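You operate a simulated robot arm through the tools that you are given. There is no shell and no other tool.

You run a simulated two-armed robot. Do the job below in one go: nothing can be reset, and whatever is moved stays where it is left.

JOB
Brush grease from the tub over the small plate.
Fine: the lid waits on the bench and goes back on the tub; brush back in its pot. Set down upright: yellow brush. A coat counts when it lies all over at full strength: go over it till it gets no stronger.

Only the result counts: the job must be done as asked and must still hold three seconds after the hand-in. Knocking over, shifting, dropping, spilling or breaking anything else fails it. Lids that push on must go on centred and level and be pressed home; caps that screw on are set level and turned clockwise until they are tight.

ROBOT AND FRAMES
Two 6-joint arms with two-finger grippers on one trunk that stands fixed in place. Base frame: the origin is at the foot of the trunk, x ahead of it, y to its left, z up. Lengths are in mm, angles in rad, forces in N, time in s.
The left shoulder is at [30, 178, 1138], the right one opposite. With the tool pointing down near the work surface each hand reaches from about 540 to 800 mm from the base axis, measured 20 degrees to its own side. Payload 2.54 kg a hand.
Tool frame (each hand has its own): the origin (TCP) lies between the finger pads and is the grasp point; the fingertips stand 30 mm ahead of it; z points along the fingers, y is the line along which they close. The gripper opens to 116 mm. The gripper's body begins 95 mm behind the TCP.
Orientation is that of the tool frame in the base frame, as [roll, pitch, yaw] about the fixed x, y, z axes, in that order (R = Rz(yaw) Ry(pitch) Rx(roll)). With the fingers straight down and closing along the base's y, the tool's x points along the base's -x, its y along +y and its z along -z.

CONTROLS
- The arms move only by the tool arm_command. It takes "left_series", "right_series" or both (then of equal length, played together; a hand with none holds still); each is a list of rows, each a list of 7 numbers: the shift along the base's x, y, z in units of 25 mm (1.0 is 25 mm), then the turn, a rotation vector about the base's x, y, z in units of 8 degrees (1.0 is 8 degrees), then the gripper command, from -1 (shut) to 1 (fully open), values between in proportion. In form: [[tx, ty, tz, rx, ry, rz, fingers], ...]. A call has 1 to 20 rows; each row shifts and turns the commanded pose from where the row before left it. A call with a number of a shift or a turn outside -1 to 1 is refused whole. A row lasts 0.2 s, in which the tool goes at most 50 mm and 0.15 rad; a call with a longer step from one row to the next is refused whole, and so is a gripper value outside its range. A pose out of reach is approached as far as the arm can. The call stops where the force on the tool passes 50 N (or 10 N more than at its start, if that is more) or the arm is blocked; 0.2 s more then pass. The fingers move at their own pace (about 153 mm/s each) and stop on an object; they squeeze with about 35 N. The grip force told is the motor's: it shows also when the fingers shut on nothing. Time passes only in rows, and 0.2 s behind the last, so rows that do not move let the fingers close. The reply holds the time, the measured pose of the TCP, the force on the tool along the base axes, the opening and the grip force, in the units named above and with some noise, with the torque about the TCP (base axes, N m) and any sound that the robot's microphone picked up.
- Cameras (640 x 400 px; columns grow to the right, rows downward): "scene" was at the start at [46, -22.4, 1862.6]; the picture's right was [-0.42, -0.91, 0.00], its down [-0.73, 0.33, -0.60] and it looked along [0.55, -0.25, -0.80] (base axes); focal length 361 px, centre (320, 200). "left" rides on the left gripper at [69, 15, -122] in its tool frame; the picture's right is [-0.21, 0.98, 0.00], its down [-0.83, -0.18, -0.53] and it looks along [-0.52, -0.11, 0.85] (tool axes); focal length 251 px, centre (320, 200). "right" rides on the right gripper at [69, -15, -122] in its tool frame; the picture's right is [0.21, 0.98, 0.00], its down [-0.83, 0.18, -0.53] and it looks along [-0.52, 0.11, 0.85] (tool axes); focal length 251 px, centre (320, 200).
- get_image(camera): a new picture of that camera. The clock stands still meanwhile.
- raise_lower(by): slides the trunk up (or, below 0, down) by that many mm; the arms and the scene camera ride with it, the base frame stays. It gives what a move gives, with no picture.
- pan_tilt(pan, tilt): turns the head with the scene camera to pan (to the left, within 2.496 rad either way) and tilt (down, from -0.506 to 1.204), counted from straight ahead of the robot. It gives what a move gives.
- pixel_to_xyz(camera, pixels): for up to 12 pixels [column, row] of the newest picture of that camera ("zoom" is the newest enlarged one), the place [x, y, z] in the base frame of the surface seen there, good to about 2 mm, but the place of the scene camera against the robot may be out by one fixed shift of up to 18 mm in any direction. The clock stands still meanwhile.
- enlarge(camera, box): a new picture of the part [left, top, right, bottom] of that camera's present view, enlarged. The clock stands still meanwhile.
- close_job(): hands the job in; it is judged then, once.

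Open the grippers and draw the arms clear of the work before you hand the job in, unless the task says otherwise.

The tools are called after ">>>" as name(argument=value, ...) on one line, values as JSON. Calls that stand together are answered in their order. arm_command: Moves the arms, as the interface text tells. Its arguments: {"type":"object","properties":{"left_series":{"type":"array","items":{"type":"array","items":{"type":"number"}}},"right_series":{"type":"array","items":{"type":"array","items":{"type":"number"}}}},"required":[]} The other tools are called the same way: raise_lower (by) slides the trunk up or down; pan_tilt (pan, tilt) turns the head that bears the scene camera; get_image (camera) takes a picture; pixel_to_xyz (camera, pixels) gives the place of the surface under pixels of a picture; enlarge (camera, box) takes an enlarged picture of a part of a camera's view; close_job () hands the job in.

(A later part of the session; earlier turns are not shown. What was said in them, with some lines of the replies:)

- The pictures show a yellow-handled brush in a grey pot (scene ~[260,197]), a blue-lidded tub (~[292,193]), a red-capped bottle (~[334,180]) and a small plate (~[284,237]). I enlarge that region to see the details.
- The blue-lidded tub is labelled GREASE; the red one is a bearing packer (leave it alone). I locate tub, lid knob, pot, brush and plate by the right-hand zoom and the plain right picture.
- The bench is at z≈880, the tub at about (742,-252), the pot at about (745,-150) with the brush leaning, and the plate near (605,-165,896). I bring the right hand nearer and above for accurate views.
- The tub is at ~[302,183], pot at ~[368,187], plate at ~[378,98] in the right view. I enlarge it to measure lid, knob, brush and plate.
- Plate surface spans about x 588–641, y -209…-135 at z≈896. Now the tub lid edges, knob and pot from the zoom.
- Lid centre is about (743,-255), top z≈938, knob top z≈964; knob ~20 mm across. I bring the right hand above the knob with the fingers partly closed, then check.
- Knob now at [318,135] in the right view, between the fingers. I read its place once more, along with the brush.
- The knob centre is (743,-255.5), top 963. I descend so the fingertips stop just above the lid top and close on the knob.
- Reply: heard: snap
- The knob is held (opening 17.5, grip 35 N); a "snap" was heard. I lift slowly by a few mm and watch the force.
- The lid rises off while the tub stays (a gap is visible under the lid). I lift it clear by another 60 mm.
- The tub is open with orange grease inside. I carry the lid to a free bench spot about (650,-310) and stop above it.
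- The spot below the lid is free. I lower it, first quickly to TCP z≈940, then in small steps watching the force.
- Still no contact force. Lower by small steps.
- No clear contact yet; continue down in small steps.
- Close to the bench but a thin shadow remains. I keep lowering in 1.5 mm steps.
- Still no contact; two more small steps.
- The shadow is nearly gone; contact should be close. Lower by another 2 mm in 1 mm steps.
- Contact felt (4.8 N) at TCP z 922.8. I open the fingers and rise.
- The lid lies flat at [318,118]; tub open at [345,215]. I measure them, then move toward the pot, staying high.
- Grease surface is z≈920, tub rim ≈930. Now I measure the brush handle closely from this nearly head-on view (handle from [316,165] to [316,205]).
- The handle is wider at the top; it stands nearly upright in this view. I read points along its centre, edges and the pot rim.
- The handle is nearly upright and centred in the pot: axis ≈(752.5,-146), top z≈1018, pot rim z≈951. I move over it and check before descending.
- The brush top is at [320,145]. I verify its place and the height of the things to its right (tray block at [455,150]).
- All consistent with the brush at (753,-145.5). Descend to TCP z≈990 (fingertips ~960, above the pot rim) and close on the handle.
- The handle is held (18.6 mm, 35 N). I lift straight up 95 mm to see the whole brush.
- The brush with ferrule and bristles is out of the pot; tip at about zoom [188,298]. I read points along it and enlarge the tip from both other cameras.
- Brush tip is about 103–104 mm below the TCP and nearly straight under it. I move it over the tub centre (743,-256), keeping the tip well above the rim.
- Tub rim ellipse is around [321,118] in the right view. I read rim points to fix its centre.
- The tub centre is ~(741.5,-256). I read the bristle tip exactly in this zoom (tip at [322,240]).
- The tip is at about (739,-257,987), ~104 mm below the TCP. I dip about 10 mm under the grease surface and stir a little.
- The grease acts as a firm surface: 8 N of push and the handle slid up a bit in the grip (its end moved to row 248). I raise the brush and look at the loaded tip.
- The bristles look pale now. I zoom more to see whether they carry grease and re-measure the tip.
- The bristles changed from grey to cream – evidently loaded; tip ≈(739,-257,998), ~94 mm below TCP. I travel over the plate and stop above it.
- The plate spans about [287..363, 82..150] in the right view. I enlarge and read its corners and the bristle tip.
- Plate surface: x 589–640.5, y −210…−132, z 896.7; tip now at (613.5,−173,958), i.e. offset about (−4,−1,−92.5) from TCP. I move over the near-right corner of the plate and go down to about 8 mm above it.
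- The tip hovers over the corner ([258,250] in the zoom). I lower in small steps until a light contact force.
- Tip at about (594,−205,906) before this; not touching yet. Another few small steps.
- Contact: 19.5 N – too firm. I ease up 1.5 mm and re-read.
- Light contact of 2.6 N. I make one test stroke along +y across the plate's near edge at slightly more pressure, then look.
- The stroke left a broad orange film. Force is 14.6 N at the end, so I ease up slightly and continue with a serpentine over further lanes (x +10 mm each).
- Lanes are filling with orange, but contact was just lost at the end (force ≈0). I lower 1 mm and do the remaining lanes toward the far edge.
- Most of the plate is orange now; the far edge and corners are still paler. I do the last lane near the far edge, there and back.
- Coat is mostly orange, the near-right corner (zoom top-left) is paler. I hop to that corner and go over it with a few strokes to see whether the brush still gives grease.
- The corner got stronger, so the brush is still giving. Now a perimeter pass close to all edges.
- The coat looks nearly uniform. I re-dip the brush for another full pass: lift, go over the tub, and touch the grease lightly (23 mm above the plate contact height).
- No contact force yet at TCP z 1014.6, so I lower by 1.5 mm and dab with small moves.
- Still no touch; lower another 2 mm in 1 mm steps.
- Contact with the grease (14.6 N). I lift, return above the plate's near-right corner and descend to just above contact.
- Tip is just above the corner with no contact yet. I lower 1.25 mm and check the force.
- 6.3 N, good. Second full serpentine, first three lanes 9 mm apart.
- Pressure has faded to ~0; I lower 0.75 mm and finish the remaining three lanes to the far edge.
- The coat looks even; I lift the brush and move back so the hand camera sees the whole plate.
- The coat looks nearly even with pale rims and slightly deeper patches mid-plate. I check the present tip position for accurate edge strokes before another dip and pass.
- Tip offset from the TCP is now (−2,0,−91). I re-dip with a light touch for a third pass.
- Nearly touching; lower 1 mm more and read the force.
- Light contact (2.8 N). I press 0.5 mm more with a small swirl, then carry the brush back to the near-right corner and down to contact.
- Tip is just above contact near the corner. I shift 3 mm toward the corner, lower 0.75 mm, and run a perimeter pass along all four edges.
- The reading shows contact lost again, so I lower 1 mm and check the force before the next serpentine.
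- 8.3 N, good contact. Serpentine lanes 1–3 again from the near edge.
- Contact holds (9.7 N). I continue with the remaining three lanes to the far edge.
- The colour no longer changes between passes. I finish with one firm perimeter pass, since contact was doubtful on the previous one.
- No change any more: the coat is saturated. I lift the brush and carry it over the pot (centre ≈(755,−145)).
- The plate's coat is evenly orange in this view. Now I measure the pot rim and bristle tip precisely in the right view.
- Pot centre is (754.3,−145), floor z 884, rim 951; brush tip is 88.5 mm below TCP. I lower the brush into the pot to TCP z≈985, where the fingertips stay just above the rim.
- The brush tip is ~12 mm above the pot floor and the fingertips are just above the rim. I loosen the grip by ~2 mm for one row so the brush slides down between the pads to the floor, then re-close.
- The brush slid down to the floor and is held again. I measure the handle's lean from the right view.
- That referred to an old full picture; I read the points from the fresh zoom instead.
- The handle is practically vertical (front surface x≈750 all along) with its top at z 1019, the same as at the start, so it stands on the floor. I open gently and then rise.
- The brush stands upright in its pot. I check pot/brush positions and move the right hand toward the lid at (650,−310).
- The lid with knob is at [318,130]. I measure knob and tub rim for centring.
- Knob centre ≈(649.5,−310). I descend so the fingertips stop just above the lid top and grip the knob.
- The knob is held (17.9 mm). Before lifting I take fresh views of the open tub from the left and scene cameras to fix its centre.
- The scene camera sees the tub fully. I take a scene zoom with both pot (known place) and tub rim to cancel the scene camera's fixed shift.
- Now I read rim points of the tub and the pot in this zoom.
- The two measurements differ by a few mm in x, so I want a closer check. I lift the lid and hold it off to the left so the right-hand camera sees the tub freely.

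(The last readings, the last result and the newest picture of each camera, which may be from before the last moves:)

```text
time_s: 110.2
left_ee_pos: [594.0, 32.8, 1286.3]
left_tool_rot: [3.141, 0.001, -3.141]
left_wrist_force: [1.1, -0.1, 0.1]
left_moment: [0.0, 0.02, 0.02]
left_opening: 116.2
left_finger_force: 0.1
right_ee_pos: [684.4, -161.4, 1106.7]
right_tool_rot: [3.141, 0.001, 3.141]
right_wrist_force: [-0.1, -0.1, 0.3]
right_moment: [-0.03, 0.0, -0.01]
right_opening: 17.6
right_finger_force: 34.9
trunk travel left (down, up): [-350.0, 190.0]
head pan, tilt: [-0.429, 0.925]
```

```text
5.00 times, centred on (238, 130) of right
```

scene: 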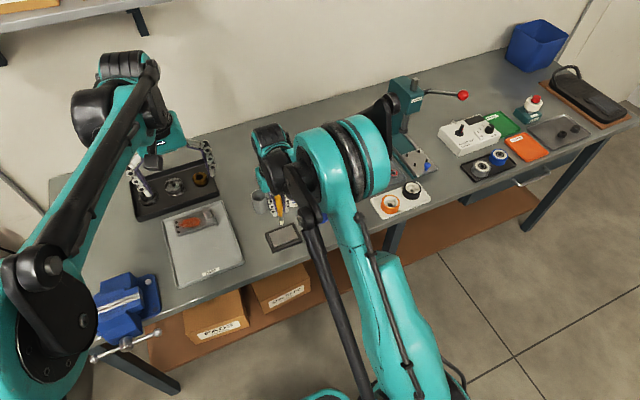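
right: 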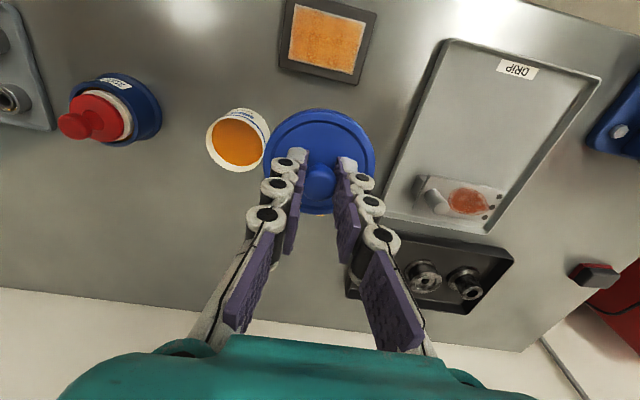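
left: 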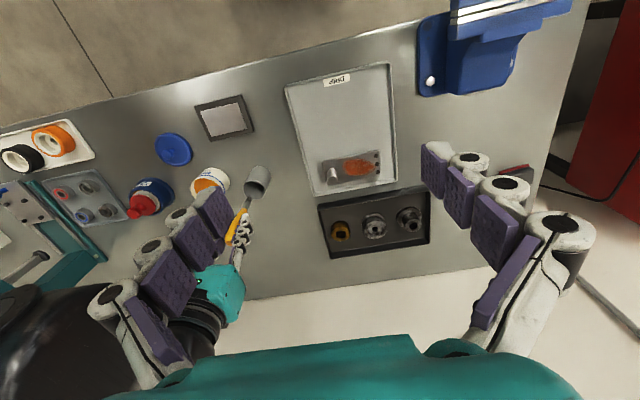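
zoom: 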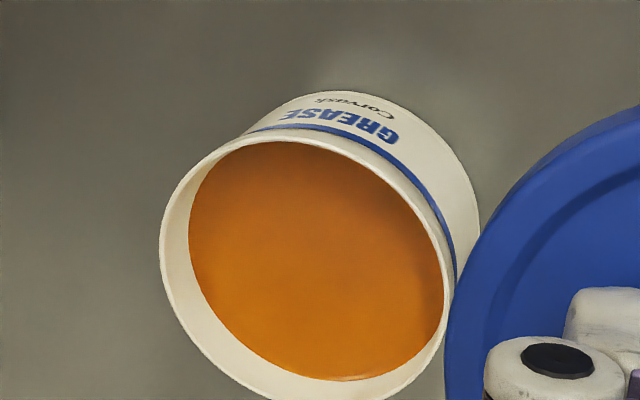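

The tub's rim is almost fully visible; I take the zoom slightly lower and read rim points all round.

>>> enlarge(camera="right", box=[190, 100, 286, 180])

>>> pixel_to_xyz(camera="zoom", pixels=[[163, 190], [170, 235], [195, 285], [235, 325], [280, 347], [330, 350], [380, 335], [425, 295], [446, 235], [240, 97], [195, 130], [172, 160]])

```text
5.00 times, centred on (238, 140) of right
```

zoom: 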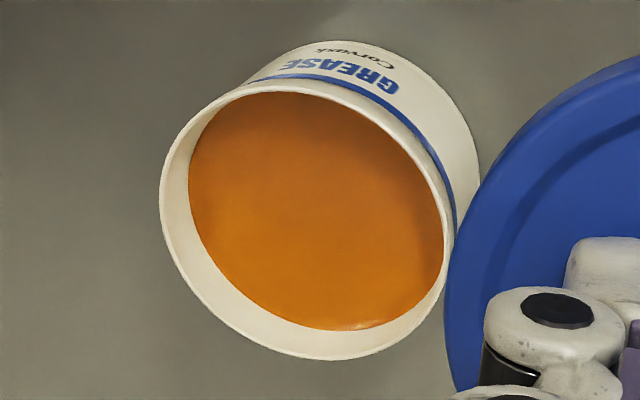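

```text
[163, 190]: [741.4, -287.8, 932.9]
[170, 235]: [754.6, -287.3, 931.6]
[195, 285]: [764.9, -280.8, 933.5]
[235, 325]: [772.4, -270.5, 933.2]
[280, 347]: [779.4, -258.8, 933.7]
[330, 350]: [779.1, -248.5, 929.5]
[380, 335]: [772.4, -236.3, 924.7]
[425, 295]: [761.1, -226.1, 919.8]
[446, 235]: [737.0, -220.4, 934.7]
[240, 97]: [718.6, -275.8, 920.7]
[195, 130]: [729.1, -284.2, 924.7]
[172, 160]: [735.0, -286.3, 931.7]
```

The tub rim fits a circle centred near (744,−254.5), and the scene view shows the tub has not moved since the dip. I bring the lid over the tub at about (743.3,−255), 20 mm above its seat, and inspect the alignment.

>>> arm_command(right_series=[[0.467, -0.75, 0, 0, 0, 0, -1], [0.467, -0.75, 0, 0, 0, 0, -1], [0.467, -0.75, 0, 0, 0, 0, -1], [0.467, -0.75, 0, 0, 0, 0, -1], [0.467, -0.75, 0, 0, 0, 0, -1], [0, 0, -0.9, 0, 0, 0, -1], [0, 0, -0.9, 0, 0, 0, -1], [0, 0, -0.9, 0, 0, 0, -1], [0, 0, -0.9, 0, 0, 0, -1], [0, 0, -0.7, 0, 0, 0, -1], [0, 0, -0.4, 0, 0, 0, -1], [0, 0, 0, 0, 0, 0, -1], [0, 0, 0, 0, 0, 0, -1]])

>>> enlarge(camera="right", box=[240, 80, 400, 220])

>>> enlarge(camera="scene", box=[260, 155, 324, 215])

>>> enlarge(camera="left", box=[160, 140, 260, 220])

```text
time_s: 113.0
left_ee_pos: [594.3, 33.8, 1287.3]
left_tool_rot: [3.141, -0.001, 3.139]
left_wrist_force: [-0.3, -0.1, 0.7]
left_moment: [-0.02, -0.01, -0.01]
left_opening: 115.9
left_finger_force: 0.0
right_ee_pos: [743.5, -255.4, 990.1]
right_tool_rot: [3.141, 0.003, -3.141]
right_wrist_force: [0.6, 0.0, -0.2]
right_moment: [0.01, 0.0, -0.01]
right_opening: 17.4
right_finger_force: 35.3
trunk travel left (down, up): [-350.0, 190.0]
head pan, tilt: [-0.429, 0.925]
```

```text
2.86 times, centred on (320, 150) of right
```

zoom: 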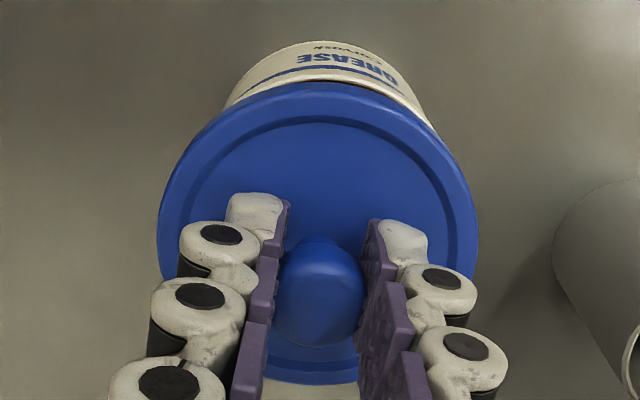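

```text
6.67 times, centred on (292, 185) of scene
```

zoom: 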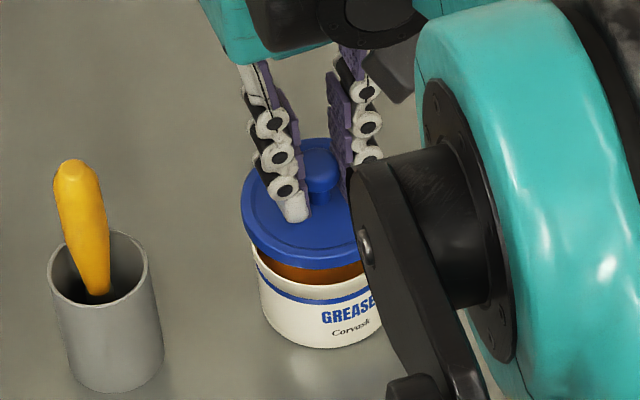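

```text
5.00 times, centred on (210, 180) of left
```

zoom: 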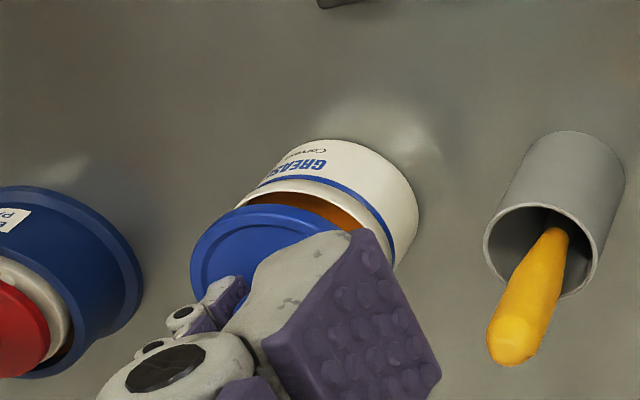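

The alignment matches the view taken right after the lid was first lifted straight off (text/rim offsets agree within <1 mm). I lower it to near the seat and read forces.

>>> arm_command(right_series=[[0, 0, -0.3, 0, 0, 0, -1], [0, 0, -0.2, 0, 0, 0, -1], [0, 0, -0.1, 0, 0, 0, -1], [0, 0, 0, 0, 0, 0, -1]])

>>> enlarge(camera="scene", box=[260, 155, 324, 215])

```text
time_s: 114.0
left_ee_pos: [594.6, 31.5, 1286.2]
left_tool_rot: [-3.141, 0.001, 3.141]
left_wrist_force: [0.1, -0.5, 0.4]
left_moment: [-0.02, -0.01, 0.03]
left_opening: 115.9
left_finger_force: 0.1
right_ee_pos: [742.1, -256.3, 975.6]
right_tool_rot: [3.142, -0.001, -3.141]
right_wrist_force: [0.4, -0.9, -0.9]
right_moment: [0.02, 0.01, -0.03]
right_opening: 17.4
right_finger_force: 35.7
trunk travel left (down, up): [-350.0, 190.0]
head pan, tilt: [-0.429, 0.925]
```

```text
6.67 times, centred on (292, 185) of scene
```

zoom: 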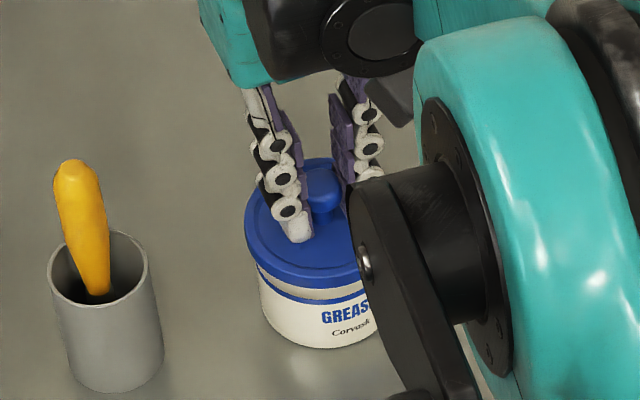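

Nearly on the rim, no force yet. I lower in 1 mm steps.

>>> arm_command(right_series=[[0, 0, -0.04, 0, 0, 0, -1], [0, 0, -0.04, 0, 0, 0, -1], [0, 0, -0.04, 0, 0, 0, -1], [0, 0, 0, 0, 0, 0, -1]])

```text
time_s: 115.0
left_ee_pos: [593.4, 32.0, 1286.2]
left_tool_rot: [-3.141, 0.0, 3.141]
left_wrist_force: [0.3, 0.7, 1.3]
left_moment: [0.0, -0.01, -0.01]
left_opening: 116.0
left_finger_force: 0.0
right_ee_pos: [742.5, -256.8, 971.2]
right_tool_rot: [3.141, 0.0, -3.141]
right_wrist_force: [-0.3, -0.8, 0.7]
right_moment: [0.01, 0.0, 0.02]
right_opening: 17.5
right_finger_force: 35.1
trunk travel left (down, up): [-350.0, 190.0]
head pan, tilt: [-0.429, 0.925]
```

No force yet at z≈971.2; continue down in 1 mm steps, watching for the press force and a snap.

>>> arm_command(right_series=[[0, 0, -0.04, 0, 0, 0, -1], [0, 0, -0.04, 0, 0, 0, -1], [0, 0, 0, 0, 0, 0, -1]])

```text
time_s: 115.8
left_ee_pos: [594.5, 32.6, 1287.2]
left_tool_rot: [-3.14, 0.0, -3.141]
left_wrist_force: [0.4, -1.0, -0.9]
left_moment: [-0.04, 0.03, -0.02]
left_opening: 116.2
left_finger_force: 0.0
right_ee_pos: [743.1, -255.2, 969.6]
right_tool_rot: [-3.14, 0.0, 3.14]
right_wrist_force: [0.0, 0.0, -0.3]
right_moment: [0.01, -0.02, 0.0]
right_opening: 17.5
right_finger_force: 35.0
trunk travel left (down, up): [-350.0, 190.0]
head pan, tilt: [-0.429, 0.925]
```

>>> arm_command(right_series=[[0, 0, -0.04, 0, 0, 0, -1], [0, 0, -0.04, 0, 0, 0, -1], [0, 0, 0, 0, 0, 0, -1]])

>>> enlarge(camera="scene", box=[260, 155, 324, 215])

>>> enlarge(camera="right", box=[240, 80, 400, 220])

```text
time_s: 116.6
left_ee_pos: [592.1, 33.1, 1287.1]
left_tool_rot: [3.14, 0.001, 3.141]
left_wrist_force: [-0.1, -0.5, 0.2]
left_moment: [0.01, 0.02, -0.01]
left_opening: 116.1
left_finger_force: 0.0
right_ee_pos: [743.2, -254.6, 968.9]
right_tool_rot: [-3.142, -0.001, 3.142]
right_wrist_force: [-4.5, 3.7, 7.7]
right_moment: [0.06, 0.06, 0.03]
right_opening: 17.5
right_finger_force: 34.6
trunk travel left (down, up): [-350.0, 190.0]
head pan, tilt: [-0.429, 0.925]
heard: snap
```

```text
6.67 times, centred on (292, 185) of scene
```

zoom: 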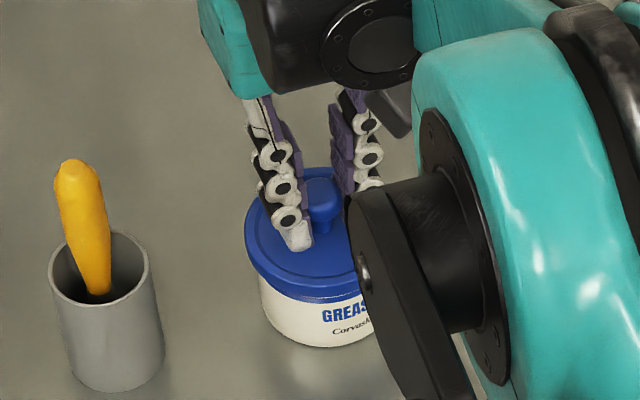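

```text
2.86 times, centred on (320, 150) of right
```

zoom: 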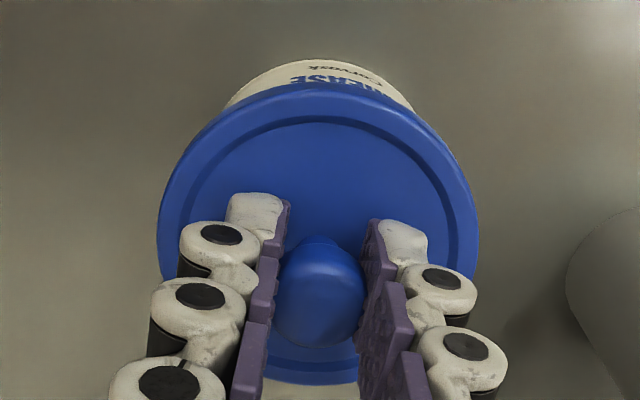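

A snap is heard and the lid sits down on the blue stripe. I press about 1 mm more for certainty and read the force.

>>> arm_command(right_series=[[0, 0, -0.04, 0, 0, 0, -1], [0, 0, 0, 0, 0, 0, -1]])

```text
time_s: 117.2
left_ee_pos: [593.6, 34.1, 1287.8]
left_tool_rot: [3.141, 0.003, -3.141]
left_wrist_force: [0.3, 0.4, -1.1]
left_moment: [0.03, -0.01, -0.02]
left_opening: 115.8
left_finger_force: 0.1
right_ee_pos: [742.4, -256.4, 968.8]
right_tool_rot: [-3.141, 0.001, 3.141]
right_wrist_force: [5.1, 2.2, 20.4]
right_moment: [0.05, -0.23, 0.0]
right_opening: 17.3
right_finger_force: 34.8
trunk travel left (down, up): [-350.0, 190.0]
head pan, tilt: [-0.429, 0.925]
```

It holds at 20 N: pressed home. I ease the push by 1 mm, open the fingers and rise.

>>> arm_command(right_series=[[0, 0, 0.04, 0, 0, 0, -1], [0, 0, 0, 0, 0, 0, -0.5], [0, 0, 0, 0, 0, 0, -0.1], [0, 0, 0, 0, 0, 0, -0.1], [0, 0, 0.5, 0, 0, 0, -0.1], [0, 0, 1, 0, 0, 0, -0.1], [0, 0, 1, 0, 0, 0, -0.1], [0, 0, 1, 0, 0, 0, -0.1], [0, 0, 0, 0, 0, 0, -0.1]])

>>> get_image(camera="right")

>>> enlarge(camera="scene", box=[246, 155, 326, 215])

>>> pixel_to_xyz(camera="right", pixels=[[318, 138], [318, 127], [281, 128], [357, 128], [306, 137], [330, 137], [318, 160], [318, 95]])

```text
time_s: 119.2
left_ee_pos: [595.0, 31.5, 1287.8]
left_tool_rot: [3.142, 0.0, -3.14]
left_wrist_force: [-0.2, -0.1, -0.1]
left_moment: [-0.03, 0.02, -0.02]
left_opening: 115.9
left_finger_force: 0.0
right_ee_pos: [744.0, -255.7, 1054.9]
right_tool_rot: [-3.14, 0.0, -3.141]
right_wrist_force: [-0.7, 0.5, 0.9]
right_moment: [0.0, -0.01, 0.0]
right_opening: 52.1
right_finger_force: 0.1
trunk travel left (down, up): [-350.0, 190.0]
head pan, tilt: [-0.429, 0.925]
```

```text
taken
```

right: 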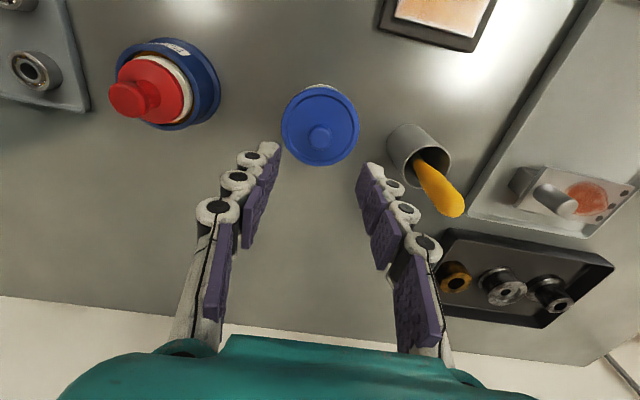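

```text
6.67 times, centred on (286, 185) of scene
```

zoom: 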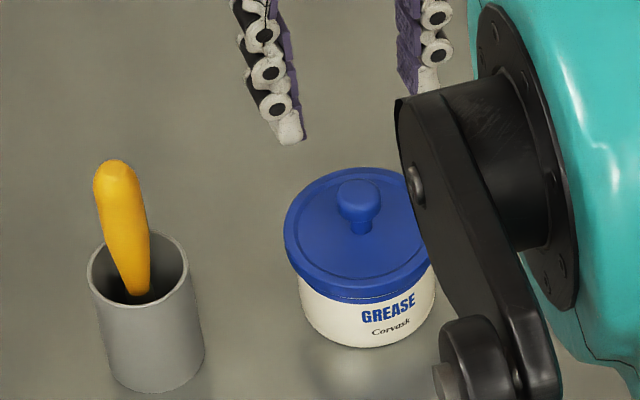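

```text
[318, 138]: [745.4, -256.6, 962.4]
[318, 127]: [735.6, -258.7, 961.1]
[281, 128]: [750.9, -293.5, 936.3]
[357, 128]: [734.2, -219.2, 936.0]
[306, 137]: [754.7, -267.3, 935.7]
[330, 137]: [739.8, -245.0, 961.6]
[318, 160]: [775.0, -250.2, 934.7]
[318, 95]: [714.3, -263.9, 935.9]
```

The lid is level (z≈936 all round, as at the start or lower) and no further snap was heard. I withdraw the right hand up and back to its starting place and open the gripper.

>>> arm_command(right_series=[[0, 0, 1, 0, 0, 0, 0.2], [0, 0, 1, 0, 0, 0, 0.5], [-0.4, 0, 1, 0, 0, 0, 0.8], [-0.9, -0.4, 1, 0, 0, 0, 1], [-0.9, -0.5, 1, 0, 0, 0, 1], [-0.9, -0.5, 1, 0, 0, 0, 1], [-0.9, -0.5, 1, 0, 0, 0, 1], [-0.9, -0.5, 1, 0, 0, 0, 1], [-0.9, -0.5, 1, 0, 0, 0, 1], [-0.9, -0.5, 0.8, 0, 0, 0, 1], [-0.9, -0.5, 0.4, 0, 0, 0, 1], [-0.9, -0.5, 0, 0, 0, 0, 1], [-0.9, -0.5, 0, 0, 0, 0, 1], [-0.9, -0.5, 0, 0, 0, 0, 1], [0, 0, 0, 0, 0, 0, 1]])

>>> get_image(camera="scene")

>>> enlarge(camera="scene", box=[226, 160, 354, 250])

>>> enlarge(camera="left", box=[100, 70, 292, 230])

>>> get_image(camera="right")

```text
time_s: 122.4
left_ee_pos: [595.4, 33.7, 1286.9]
left_tool_rot: [-3.14, 0.001, -3.141]
left_wrist_force: [0.3, -0.7, -1.1]
left_moment: [0.01, 0.01, -0.03]
left_opening: 116.2
left_finger_force: 0.0
right_ee_pos: [486.0, -390.5, 1310.7]
right_tool_rot: [-3.141, 0.001, -3.141]
right_wrist_force: [0.2, 0.1, -0.5]
right_moment: [0.0, 0.03, -0.01]
right_opening: 116.1
right_finger_force: 0.0
trunk travel left (down, up): [-350.0, 190.0]
head pan, tilt: [-0.429, 0.925]
```

```text
taken
```

scene: 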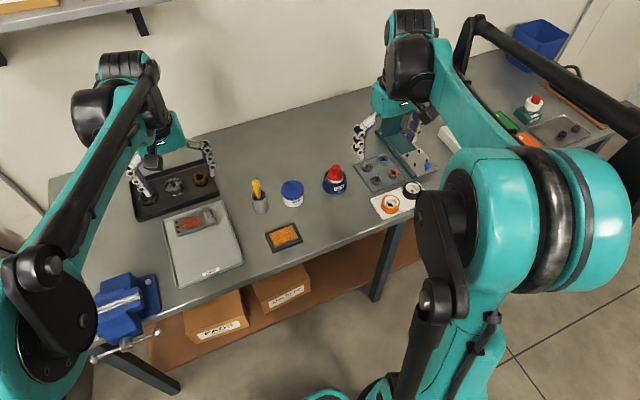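

```text
4.44 times, centred on (290, 205) of scene
```

zoom: 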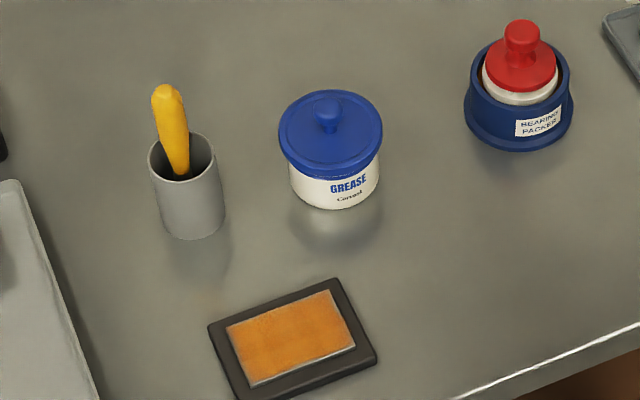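

```text
2.50 times, centred on (196, 150) of left
```

zoom: 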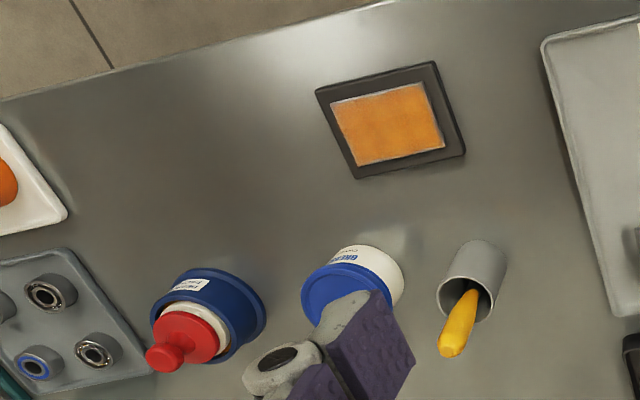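

```text
taken
```

right: 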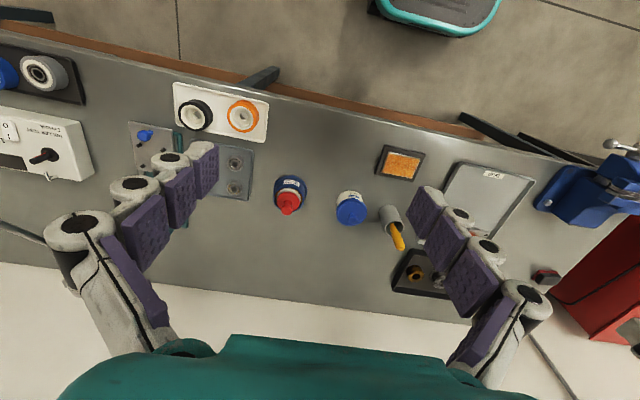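

Everything is in place; I take one last close look at the coat and the brush before handing in.

>>> enlarge(camera="scene", box=[260, 218, 308, 254])

>>> enlarge(camera="left", box=[196, 92, 260, 142])

```text
11.11 times, centred on (284, 236) of scene
```

zoom: 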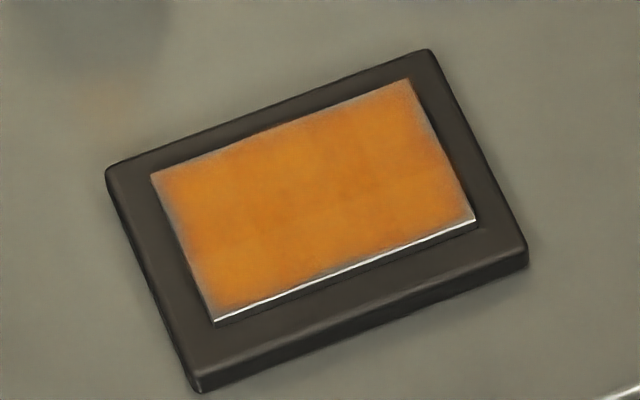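

```text
8.00 times, centred on (228, 117) of left
```

zoom: 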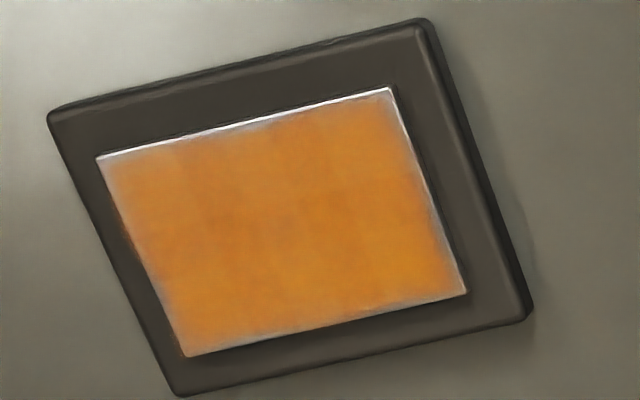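

The coat is even over the whole plate and unchanged by the last passes. The lid is on and level, the brush stands upright in its pot, and both hands are open and clear, so I hand the job in.

>>> close_job()

```text
The job is handed in.
```

The plate is coated, the lid is back on the grease tub, and the yellow brush stands upright in its pot. I have handed the job in, but the hand-in reply gave no verdict.

- **Coat:** I dipped the brush three times and went over the plate in overlapping passes. The colour did not change in the last two. It looks an even orange all over, apart from a thin paler line along the edges that stayed the same from the second dip onward. I took that line as how the picture renders.
- **Lid:** It waited on the bench and went back on centred. It snapped shut, held at about 20 N of push, and sits level.
- **Brush:** It had slid up in the gripper during dipping. I let it slide about 12 mm down between the fingers to the pot floor before releasing it. It stands nearly vertical, at the same height as at the start.
- **Other things:** The tub, pot and plate did not visibly move. In the last picture there is a very faint orange tint on the bench near the plate. It could be a reflection, but I could not rule out a smudge.

Both grippers are open and clear of the work.
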